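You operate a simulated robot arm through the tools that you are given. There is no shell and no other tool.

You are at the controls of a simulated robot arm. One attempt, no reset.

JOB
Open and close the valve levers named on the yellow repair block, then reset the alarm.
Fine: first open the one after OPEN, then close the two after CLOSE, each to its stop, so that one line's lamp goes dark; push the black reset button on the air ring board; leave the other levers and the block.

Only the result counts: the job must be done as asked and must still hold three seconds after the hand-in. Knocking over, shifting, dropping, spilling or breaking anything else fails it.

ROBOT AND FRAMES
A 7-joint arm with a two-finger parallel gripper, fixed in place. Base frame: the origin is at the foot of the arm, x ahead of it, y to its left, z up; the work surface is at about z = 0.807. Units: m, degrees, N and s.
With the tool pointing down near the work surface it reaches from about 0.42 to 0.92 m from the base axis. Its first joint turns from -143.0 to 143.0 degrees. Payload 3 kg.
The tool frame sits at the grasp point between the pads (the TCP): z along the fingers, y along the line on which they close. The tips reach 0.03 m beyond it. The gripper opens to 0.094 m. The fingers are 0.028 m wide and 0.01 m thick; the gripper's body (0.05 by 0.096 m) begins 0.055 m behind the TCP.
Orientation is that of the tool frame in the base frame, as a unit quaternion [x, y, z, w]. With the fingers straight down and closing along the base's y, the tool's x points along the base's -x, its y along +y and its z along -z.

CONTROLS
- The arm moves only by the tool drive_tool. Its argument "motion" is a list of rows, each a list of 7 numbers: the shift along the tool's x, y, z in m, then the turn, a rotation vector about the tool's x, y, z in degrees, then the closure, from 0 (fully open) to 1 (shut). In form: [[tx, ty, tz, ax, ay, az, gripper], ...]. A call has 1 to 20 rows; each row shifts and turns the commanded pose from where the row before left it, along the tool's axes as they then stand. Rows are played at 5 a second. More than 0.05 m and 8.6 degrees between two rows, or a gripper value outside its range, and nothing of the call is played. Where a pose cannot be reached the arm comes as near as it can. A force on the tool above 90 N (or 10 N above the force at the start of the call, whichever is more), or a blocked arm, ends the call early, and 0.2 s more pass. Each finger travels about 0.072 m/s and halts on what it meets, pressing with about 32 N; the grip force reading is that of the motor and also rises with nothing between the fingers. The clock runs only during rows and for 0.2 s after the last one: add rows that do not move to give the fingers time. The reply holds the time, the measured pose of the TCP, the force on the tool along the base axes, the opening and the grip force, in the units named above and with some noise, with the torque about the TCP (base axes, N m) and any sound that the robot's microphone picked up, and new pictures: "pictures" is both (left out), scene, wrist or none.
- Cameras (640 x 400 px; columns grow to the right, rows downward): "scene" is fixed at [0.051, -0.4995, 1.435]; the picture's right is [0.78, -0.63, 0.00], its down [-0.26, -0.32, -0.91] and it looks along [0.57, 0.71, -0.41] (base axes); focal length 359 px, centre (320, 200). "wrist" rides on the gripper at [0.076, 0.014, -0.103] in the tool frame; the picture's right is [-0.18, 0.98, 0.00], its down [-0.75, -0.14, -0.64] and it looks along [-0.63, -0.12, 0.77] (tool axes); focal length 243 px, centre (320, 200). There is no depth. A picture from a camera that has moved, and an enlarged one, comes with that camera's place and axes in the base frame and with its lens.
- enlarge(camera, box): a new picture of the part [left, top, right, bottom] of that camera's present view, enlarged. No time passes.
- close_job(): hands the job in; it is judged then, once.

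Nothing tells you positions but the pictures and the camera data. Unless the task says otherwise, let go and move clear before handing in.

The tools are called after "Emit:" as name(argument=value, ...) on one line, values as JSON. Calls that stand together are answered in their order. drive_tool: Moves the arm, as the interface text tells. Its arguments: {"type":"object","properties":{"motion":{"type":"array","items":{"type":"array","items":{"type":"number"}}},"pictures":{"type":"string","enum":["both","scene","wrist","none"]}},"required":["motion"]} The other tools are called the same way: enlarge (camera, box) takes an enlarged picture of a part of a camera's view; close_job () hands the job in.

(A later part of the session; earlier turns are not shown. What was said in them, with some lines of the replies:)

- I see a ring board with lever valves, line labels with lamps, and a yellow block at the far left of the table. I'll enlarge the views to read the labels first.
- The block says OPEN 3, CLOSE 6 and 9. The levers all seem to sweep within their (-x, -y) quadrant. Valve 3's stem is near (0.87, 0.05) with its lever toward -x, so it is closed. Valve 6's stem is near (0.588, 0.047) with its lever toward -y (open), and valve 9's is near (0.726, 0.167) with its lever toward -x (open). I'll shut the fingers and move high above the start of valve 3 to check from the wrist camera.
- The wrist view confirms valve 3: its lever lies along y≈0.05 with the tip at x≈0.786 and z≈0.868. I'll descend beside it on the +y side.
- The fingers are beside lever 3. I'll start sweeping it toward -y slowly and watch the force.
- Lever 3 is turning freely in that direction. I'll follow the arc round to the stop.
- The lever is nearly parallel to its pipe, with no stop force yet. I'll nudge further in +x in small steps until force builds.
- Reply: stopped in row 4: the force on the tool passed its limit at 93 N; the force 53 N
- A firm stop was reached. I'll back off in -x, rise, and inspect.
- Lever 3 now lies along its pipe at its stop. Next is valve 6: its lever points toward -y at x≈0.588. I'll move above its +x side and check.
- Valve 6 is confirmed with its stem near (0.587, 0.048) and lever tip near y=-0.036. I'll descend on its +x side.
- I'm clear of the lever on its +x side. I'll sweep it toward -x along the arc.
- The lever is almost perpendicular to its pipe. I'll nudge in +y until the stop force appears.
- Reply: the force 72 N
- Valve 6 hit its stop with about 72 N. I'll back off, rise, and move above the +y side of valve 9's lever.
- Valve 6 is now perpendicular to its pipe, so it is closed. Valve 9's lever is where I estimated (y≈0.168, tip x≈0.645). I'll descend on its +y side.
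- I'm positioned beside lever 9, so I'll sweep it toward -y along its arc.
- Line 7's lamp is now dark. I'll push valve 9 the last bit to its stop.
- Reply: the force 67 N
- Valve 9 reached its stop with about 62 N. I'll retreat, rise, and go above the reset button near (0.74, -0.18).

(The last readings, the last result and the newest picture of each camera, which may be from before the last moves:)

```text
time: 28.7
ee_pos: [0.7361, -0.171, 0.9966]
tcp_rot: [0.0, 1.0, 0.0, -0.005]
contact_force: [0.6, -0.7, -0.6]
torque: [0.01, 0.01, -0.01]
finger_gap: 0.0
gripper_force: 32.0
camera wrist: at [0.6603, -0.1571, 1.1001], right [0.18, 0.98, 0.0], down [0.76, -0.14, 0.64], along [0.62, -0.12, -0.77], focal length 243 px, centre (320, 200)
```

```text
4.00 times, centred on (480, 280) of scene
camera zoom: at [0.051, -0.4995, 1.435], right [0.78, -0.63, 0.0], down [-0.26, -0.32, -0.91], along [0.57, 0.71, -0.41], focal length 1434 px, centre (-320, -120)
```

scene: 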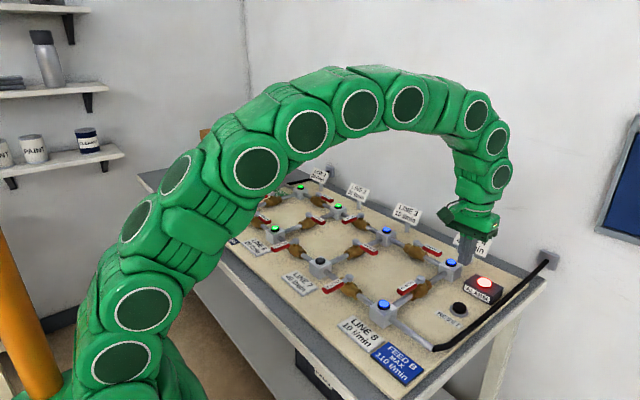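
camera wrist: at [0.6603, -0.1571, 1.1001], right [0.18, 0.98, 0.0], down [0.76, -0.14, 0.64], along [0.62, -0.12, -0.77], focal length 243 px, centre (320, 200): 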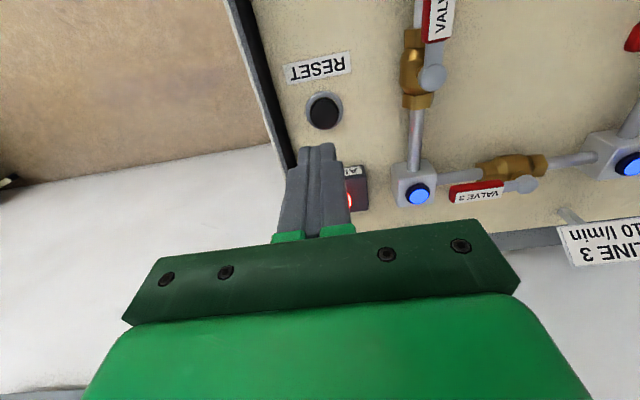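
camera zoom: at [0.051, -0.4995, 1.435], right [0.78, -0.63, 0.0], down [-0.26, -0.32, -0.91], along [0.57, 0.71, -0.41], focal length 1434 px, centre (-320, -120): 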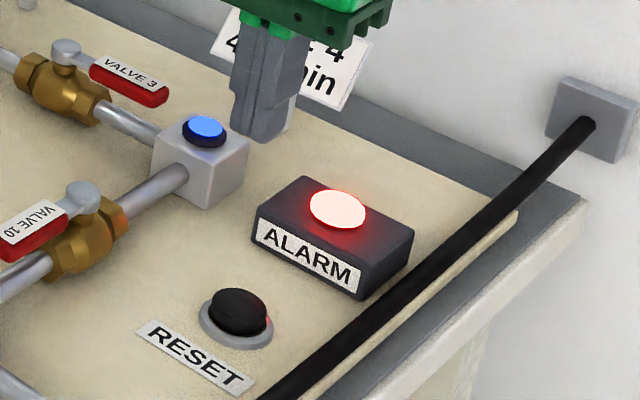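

Valves 3, 6 and 9 are set and line 7 is dark. The reset button is near (0.749, -0.173). I'll descend over it, stopping just above.

Emit:
drive_tool(motion=[[-0.0065, -0.001, 0.02, 0, 0, 0, 1], [-0.0065, -0.001, 0.03, 0, 0, 0, 1], [0, 0, 0.03, 0, 0, 0, 1], [0, 0, 0.024, 0, 0, 0, 1], [0, 0, 0, 0, 0, 0, 1]])

Emit:
enlarge(camera="scene", box=[400, 230, 560, 330])

Emit:
enlarge(camera="wrist", box=[220, 60, 420, 260])

```text
time: 29.9
ee_pos: [0.7495, -0.173, 0.8917]
tcp_rot: [0.0, 1.0, 0.0, -0.004]
contact_force: [-0.2, 0.1, 0.5]
torque: [0.01, -0.04, 0.02]
finger_gap: 0.0001
gripper_force: 32.1
camera wrist: at [0.6728, -0.1591, 0.9961], right [0.18, 0.98, 0.0], down [0.76, -0.14, 0.64], along [0.62, -0.12, -0.77], focal length 243 px, centre (320, 200)
```

scene: 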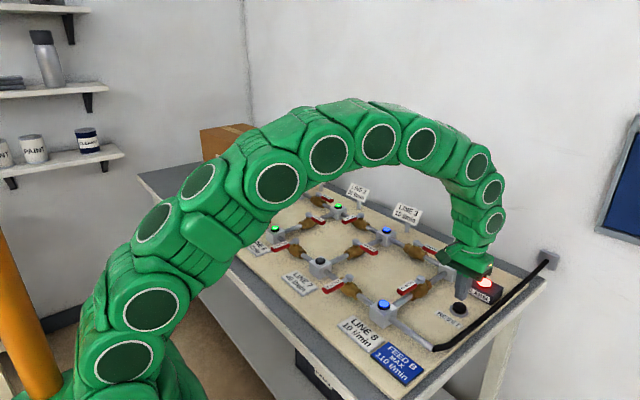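
wrist: 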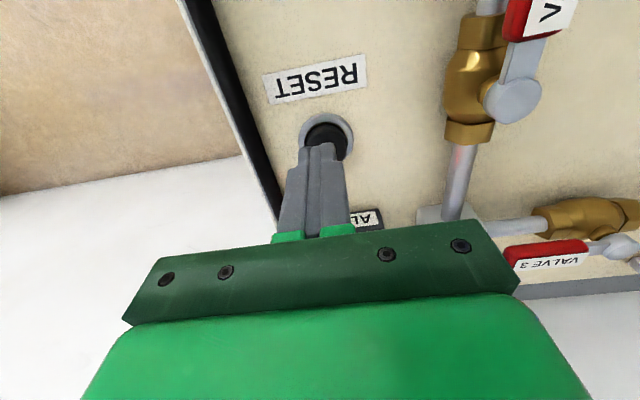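

```text
4.00 times, centred on (480, 280) of scene
camera zoom: at [0.051, -0.4995, 1.435], right [0.78, -0.63, 0.0], down [-0.26, -0.32, -0.91], along [0.57, 0.71, -0.41], focal length 1434 px, centre (-320, -120)
```

zoom: 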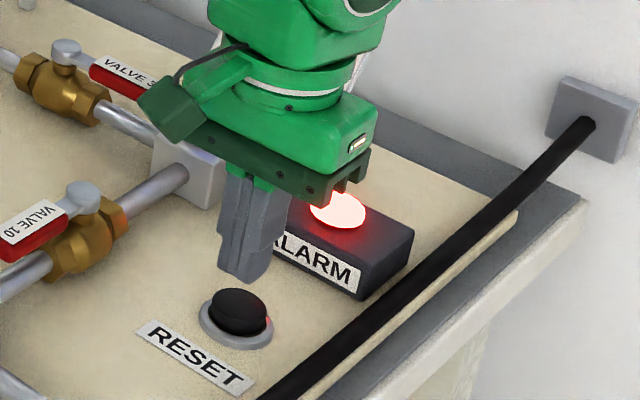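

```text
2.00 times, centred on (320, 160) of wrist
camera zoom: at [0.6728, -0.1591, 0.9961], right [0.18, 0.98, 0.0], down [0.76, -0.14, 0.64], along [0.62, -0.12, -0.77], focal length 485 px, centre (320, 280)
```

zoom: 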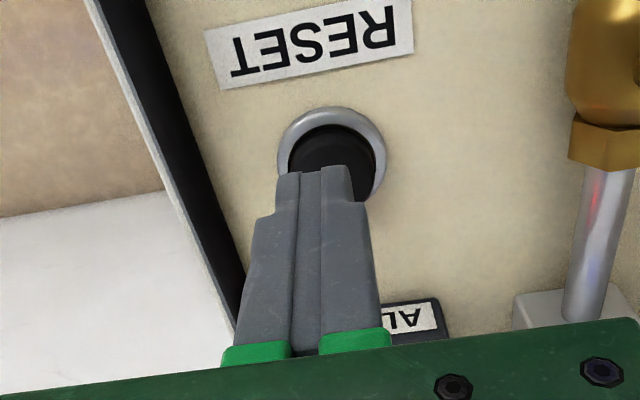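

The fingers hover about 2 cm above the button and are nearly centred. I'll correct a few mm and press down slowly.

Emit:
drive_tool(motion=[[0.002, 0.003, 0.005, 0, 0, 0, 1], [0, 0, 0.004, 0, 0, 0, 1], [0, 0, 0.003, 0, 0, 0, 1], [0, 0, 0.003, 0, 0, 0, 1], [0, 0, 0.003, 0, 0, 0, 1], [0, 0, 0, 0, 0, 0, 1]])

Emit:
enlarge(camera="scene", box=[400, 230, 560, 330])

```text
time: 31.3
ee_pos: [0.7467, -0.1701, 0.8744]
tcp_rot: [0.0, 1.0, 0.0, -0.004]
contact_force: [1.1, -0.2, 0.0]
torque: [-0.02, -0.01, 0.0]
finger_gap: 0.0001
gripper_force: 31.5
camera wrist: at [0.6708, -0.1559, 0.978], right [0.18, 0.98, 0.0], down [0.76, -0.14, 0.64], along [0.62, -0.12, -0.77], focal length 243 px, centre (320, 200)
```

scene: 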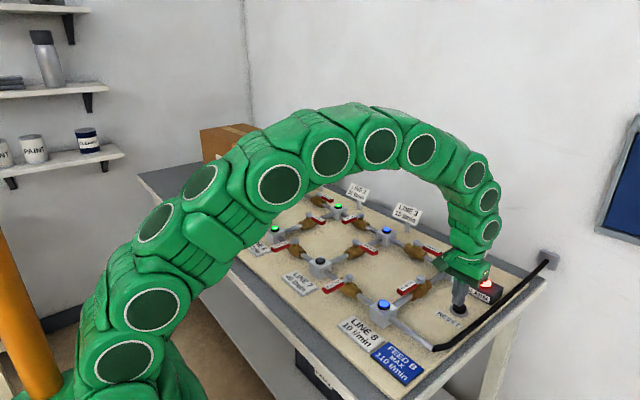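
wrist: 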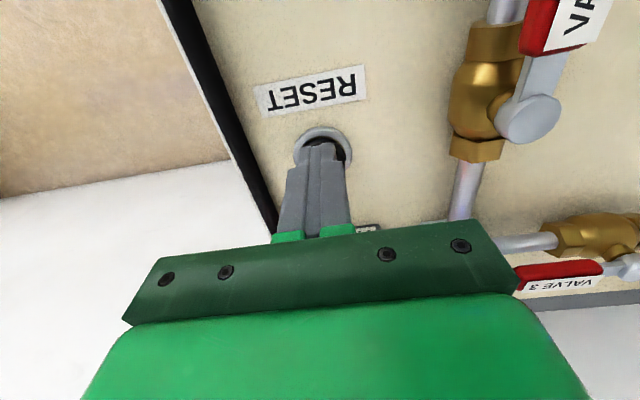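

```text
4.00 times, centred on (480, 280) of scene
camera zoom: at [0.051, -0.4995, 1.435], right [0.78, -0.63, 0.0], down [-0.26, -0.32, -0.91], along [0.57, 0.71, -0.41], focal length 1434 px, centre (-320, -120)
```

zoom: 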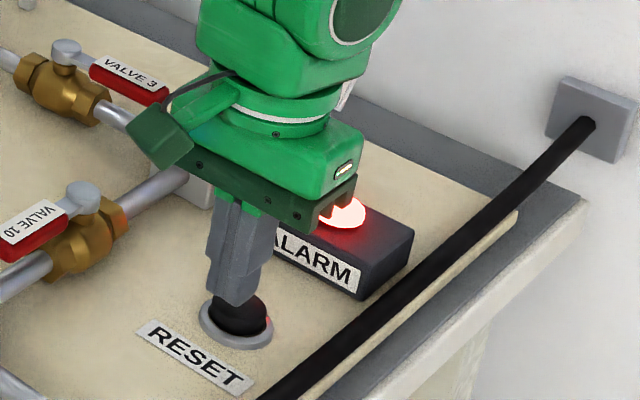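

The tips are just above the button with no contact yet. I'll keep going down in 2 mm steps.

Emit:
drive_tool(motion=[[-0.001, 0, 0.002, 0, 0, 0, 1], [0, 0, 0.002, 0, 0, 0, 1], [0, 0, 0.002, 0, 0, 0, 1], [0, 0, 0.002, 0, 0, 0, 1], [0, 0, 0, 0, 0, 0, 1]])

Emit:
enlarge(camera="scene", box=[400, 230, 560, 330])

```text
time: 32.5
ee_pos: [0.7497, -0.1685, 0.8656]
tcp_rot: [0.0, 1.0, 0.0, -0.004]
contact_force: [-0.3, -0.4, 0.0]
torque: [-0.02, 0.01, -0.02]
finger_gap: 0.0001
gripper_force: 32.2
camera wrist: at [0.6718, -0.1556, 0.97], right [0.18, 0.98, 0.0], down [0.76, -0.14, 0.64], along [0.62, -0.12, -0.77], focal length 243 px, centre (320, 200)
```

scene: 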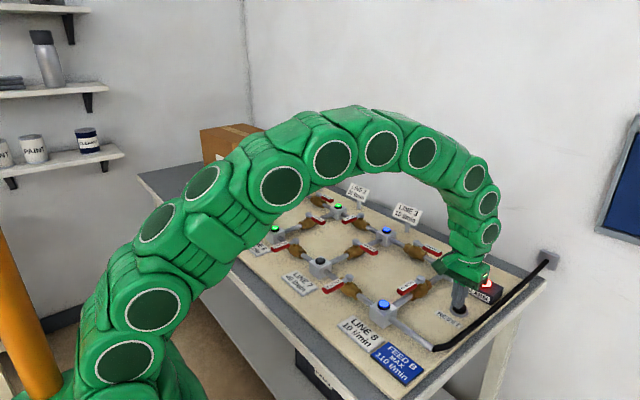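
wrist: 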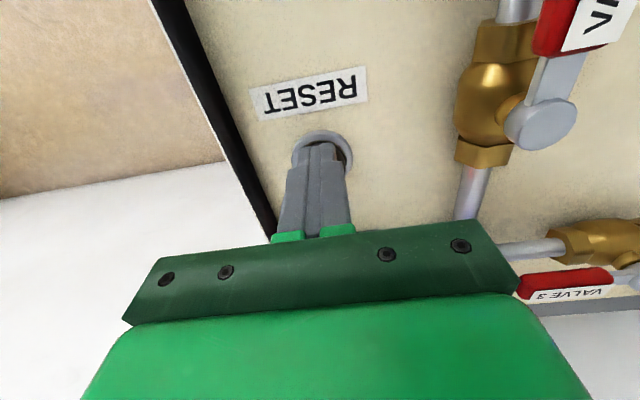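

```text
4.00 times, centred on (480, 280) of scene
camera zoom: at [0.051, -0.4995, 1.435], right [0.78, -0.63, 0.0], down [-0.26, -0.32, -0.91], along [0.57, 0.71, -0.41], focal length 1434 px, centre (-320, -120)
```

zoom: 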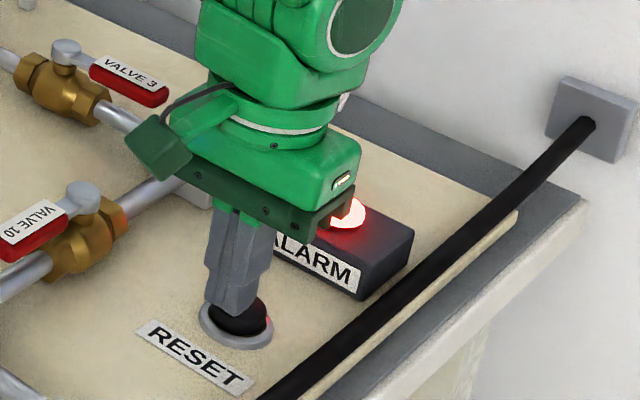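

There's still no contact, and the ring centre looks like (0.752, -0.172). I'll shift slightly and continue down.

Emit:
drive_tool(motion=[[-0.003, -0.003, 0.001, 0, 0, 0, 1], [0, 0, 0.002, 0, 0, 0, 1], [0, 0, 0.002, 0, 0, 0, 1], [0, 0, 0.0015, 0, 0, 0, 1], [0, 0, 0, 0, 0, 0, 1]])

Emit:
enlarge(camera="scene", box=[400, 230, 560, 330])

```text
time: 33.7
ee_pos: [0.7501, -0.1729, 0.8592]
tcp_rot: [0.0, 1.0, -0.001, -0.004]
contact_force: [0.6, 0.3, 2.0]
torque: [0.0, -0.02, 0.02]
finger_gap: 0.0
gripper_force: 32.1
camera wrist: at [0.675, -0.1591, 0.9635], right [0.18, 0.98, 0.0], down [0.76, -0.14, 0.64], along [0.62, -0.12, -0.77], focal length 243 px, centre (320, 200)
```

scene: 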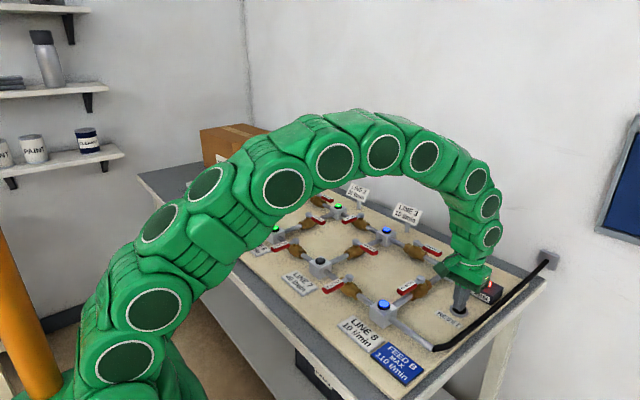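
wrist: 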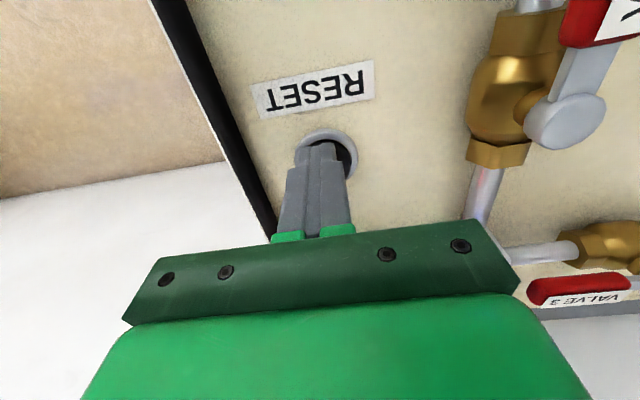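

```text
4.00 times, centred on (480, 280) of scene
camera zoom: at [0.051, -0.4995, 1.435], right [0.78, -0.63, 0.0], down [-0.26, -0.32, -0.91], along [0.57, 0.71, -0.41], focal length 1434 px, centre (-320, -120)
```

zoom: 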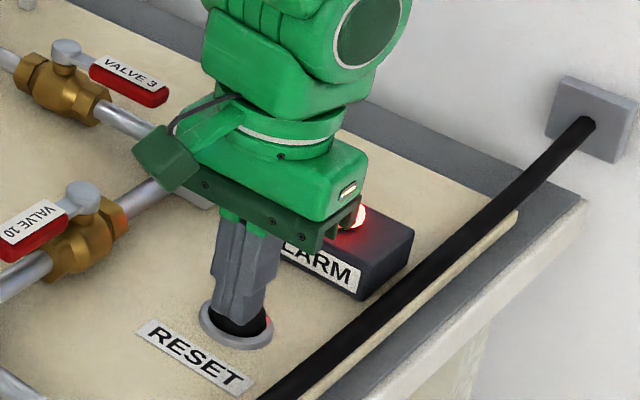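

A slight upward force suggests first contact. I'll press further.

Emit:
drive_tool(motion=[[0, 0, 0.0015, 0, 0, 0, 1], [0, 0, 0.0015, 0, 0, 0, 1], [0, 0, 0.0015, 0, 0, 0, 1], [0, 0, 0, 0, 0, 0, 1]])

Emit:
enlarge(camera="scene", box=[400, 230, 560, 330])

```text
time: 34.7
ee_pos: [0.7511, -0.1721, 0.856]
tcp_rot: [0.0, 1.0, 0.0, -0.004]
contact_force: [-1.8, -2.7, 7.9]
torque: [-0.05, -0.05, -0.04]
finger_gap: 0.0002
gripper_force: 32.2
camera wrist: at [0.6749, -0.1588, 0.9593], right [0.18, 0.98, 0.0], down [0.76, -0.14, 0.64], along [0.62, -0.12, -0.77], focal length 243 px, centre (320, 200)
```

scene: 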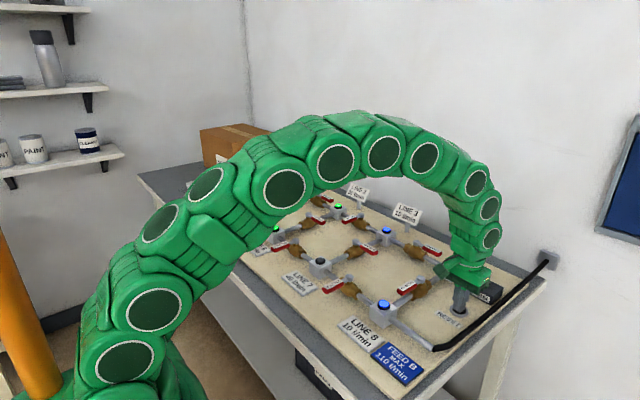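
wrist: 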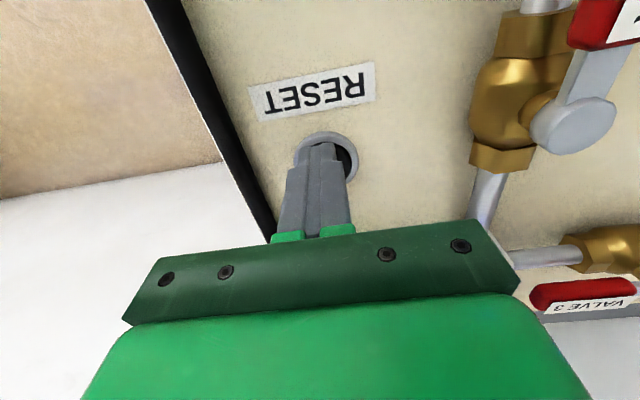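

```text
4.00 times, centred on (480, 280) of scene
camera zoom: at [0.051, -0.4995, 1.435], right [0.78, -0.63, 0.0], down [-0.26, -0.32, -0.91], along [0.57, 0.71, -0.41], focal length 1434 px, centre (-320, -120)
```

zoom: 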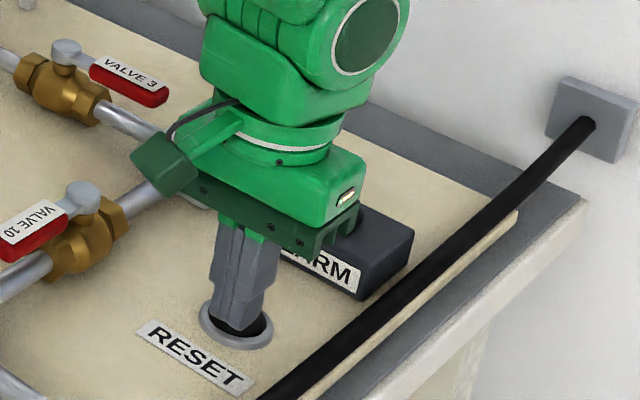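

The alarm's red glow seems gone. I'll rise straight up and back, then check everything.

Emit:
drive_tool(motion=[[0, 0, -0.01, 0, 0, 0, 1], [0, 0, -0.03, 0, 0, 0, 1], [0, 0, -0.04, 0, 0, 0, 1], [0, 0, -0.04, 0, 0, 0, 1], [0, 0, -0.04, 0, 0, 0, 1], [0.03, 0, -0.03, 0, 0, 0, 1], [0.04, 0.0, -0.02, 0, 0, 0, 1], [0.04, 0, -0.02, 0, 0, 0, 1], [0, 0, 0, 0, 0, 0, 1], [0, 0, 0, 0, 0, 0, 1]])

Emit:
enlarge(camera="scene", box=[340, 210, 540, 340])

Emit:
enlarge(camera="scene", box=[180, 160, 400, 300])

```text
time: 36.9
ee_pos: [0.6418, -0.1723, 1.0854]
tcp_rot: [0.0, 1.0, 0.0, -0.003]
contact_force: [-0.5, -0.1, 0.8]
torque: [0.02, -0.01, 0.02]
finger_gap: 0.0003
gripper_force: 31.8
camera wrist: at [0.5663, -0.1584, 1.1888], right [0.18, 0.98, 0.0], down [0.76, -0.14, 0.64], along [0.62, -0.12, -0.77], focal length 243 px, centre (320, 200)
```

scene: 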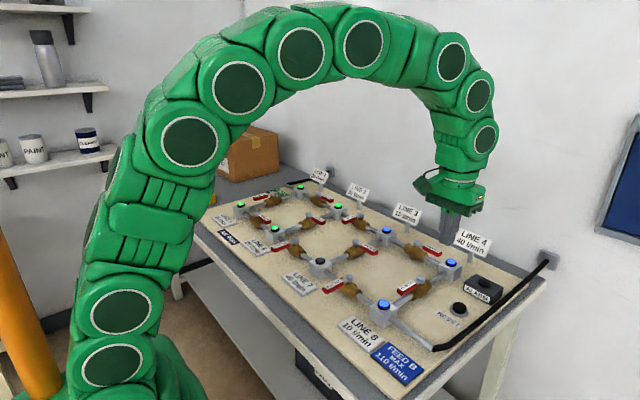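
wrist: 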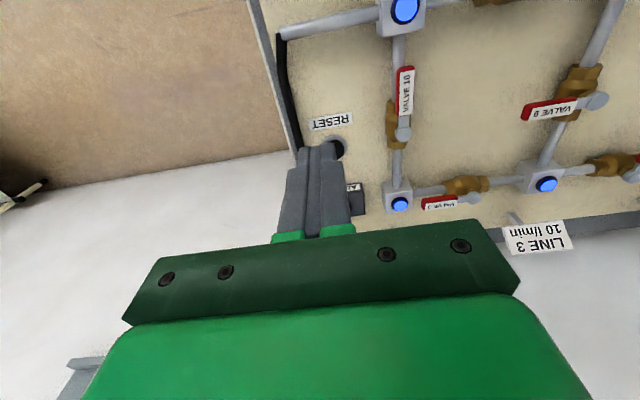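

```text
3.08 times, centred on (440, 275) of scene
camera zoom: at [0.051, -0.4995, 1.435], right [0.78, -0.63, 0.0], down [-0.26, -0.32, -0.91], along [0.57, 0.71, -0.41], focal length 1103 px, centre (-49, -31)
```

zoom: 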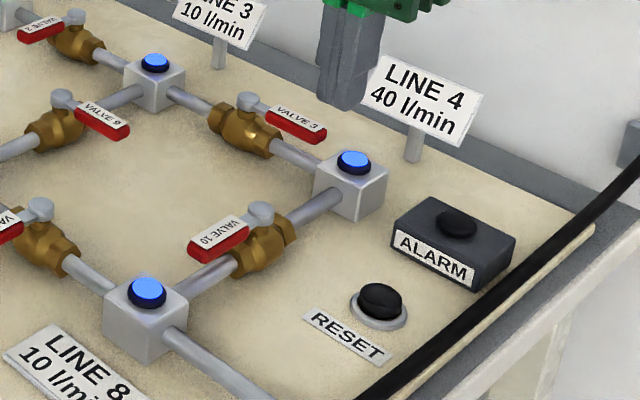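

```text
2.86 times, centred on (290, 230) of scene
camera zoom: at [0.051, -0.4995, 1.435], right [0.78, -0.63, 0.0], down [-0.26, -0.32, -0.91], along [0.57, 0.71, -0.41], focal length 1024 px, centre (406, 114)
```

zoom: 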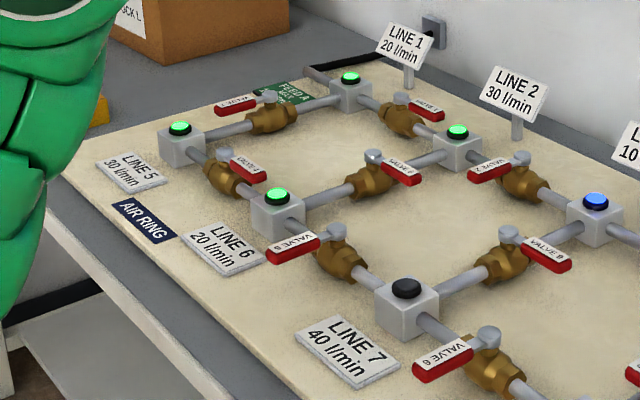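

The alarm is off, line 7 is dark, and the other lines are still lit. I'll wait a few seconds to confirm it holds.

Emit:
drive_tool(motion=[[0, 0, 0, 0, 0, 0, 1], [0, 0, 0, 0, 0, 0, 1], [0, 0, 0, 0, 0, 0, 1], [0, 0, 0, 0, 0, 0, 1], [0, 0, 0, 0, 0, 0, 1], [0, 0, 0, 0, 0, 0, 1], [0, 0, 0, 0, 0, 0, 1], [0, 0, 0, 0, 0, 0, 1], [0, 0, 0, 0, 0, 0, 1], [0, 0, 0, 0, 0, 0, 1], [0, 0, 0, 0, 0, 0, 1], [0, 0, 0, 0, 0, 0, 1], [0, 0, 0, 0, 0, 0, 1], [0, 0, 0, 0, 0, 0, 1], [0, 0, 0, 0, 0, 0, 1], [0, 0, 0, 0, 0, 0, 1]], pictures="scene")

```text
time: 40.3
ee_pos: [0.643, -0.172, 1.0837]
tcp_rot: [0.0, 1.0, 0.001, -0.005]
contact_force: [-0.1, 0.0, 0.0]
torque: [0.03, 0.01, 0.0]
finger_gap: 0.0001
gripper_force: 32.6
```

scene: 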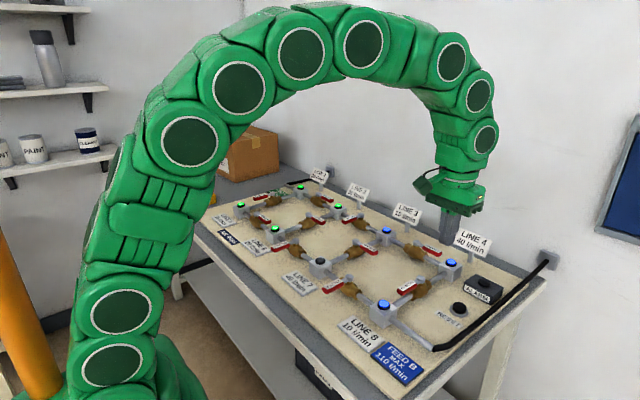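

The state has held for over three seconds: alarm off, line 7 dark, everything else unchanged, and the arm clear. I'm handing in.

Emit:
close_job()

```text
The job is handed in.
```

The job is done and handed in. I opened valve 3, then closed valves 6 and 9, pushing each until it hit its stop.

- **Lamps:** Line 7's lamp went dark once valve 9 closed, and the other seven lines stayed lit.
- **Alarm:** I pressed the reset button, the alarm went off, and it stayed off for more than three seconds before hand-in.
- **Everything else:** The other levers looked unchanged in the last pictures. I never went near the yellow block, though the arm hid most of it from the camera at the end. The gripper was clear of the board.
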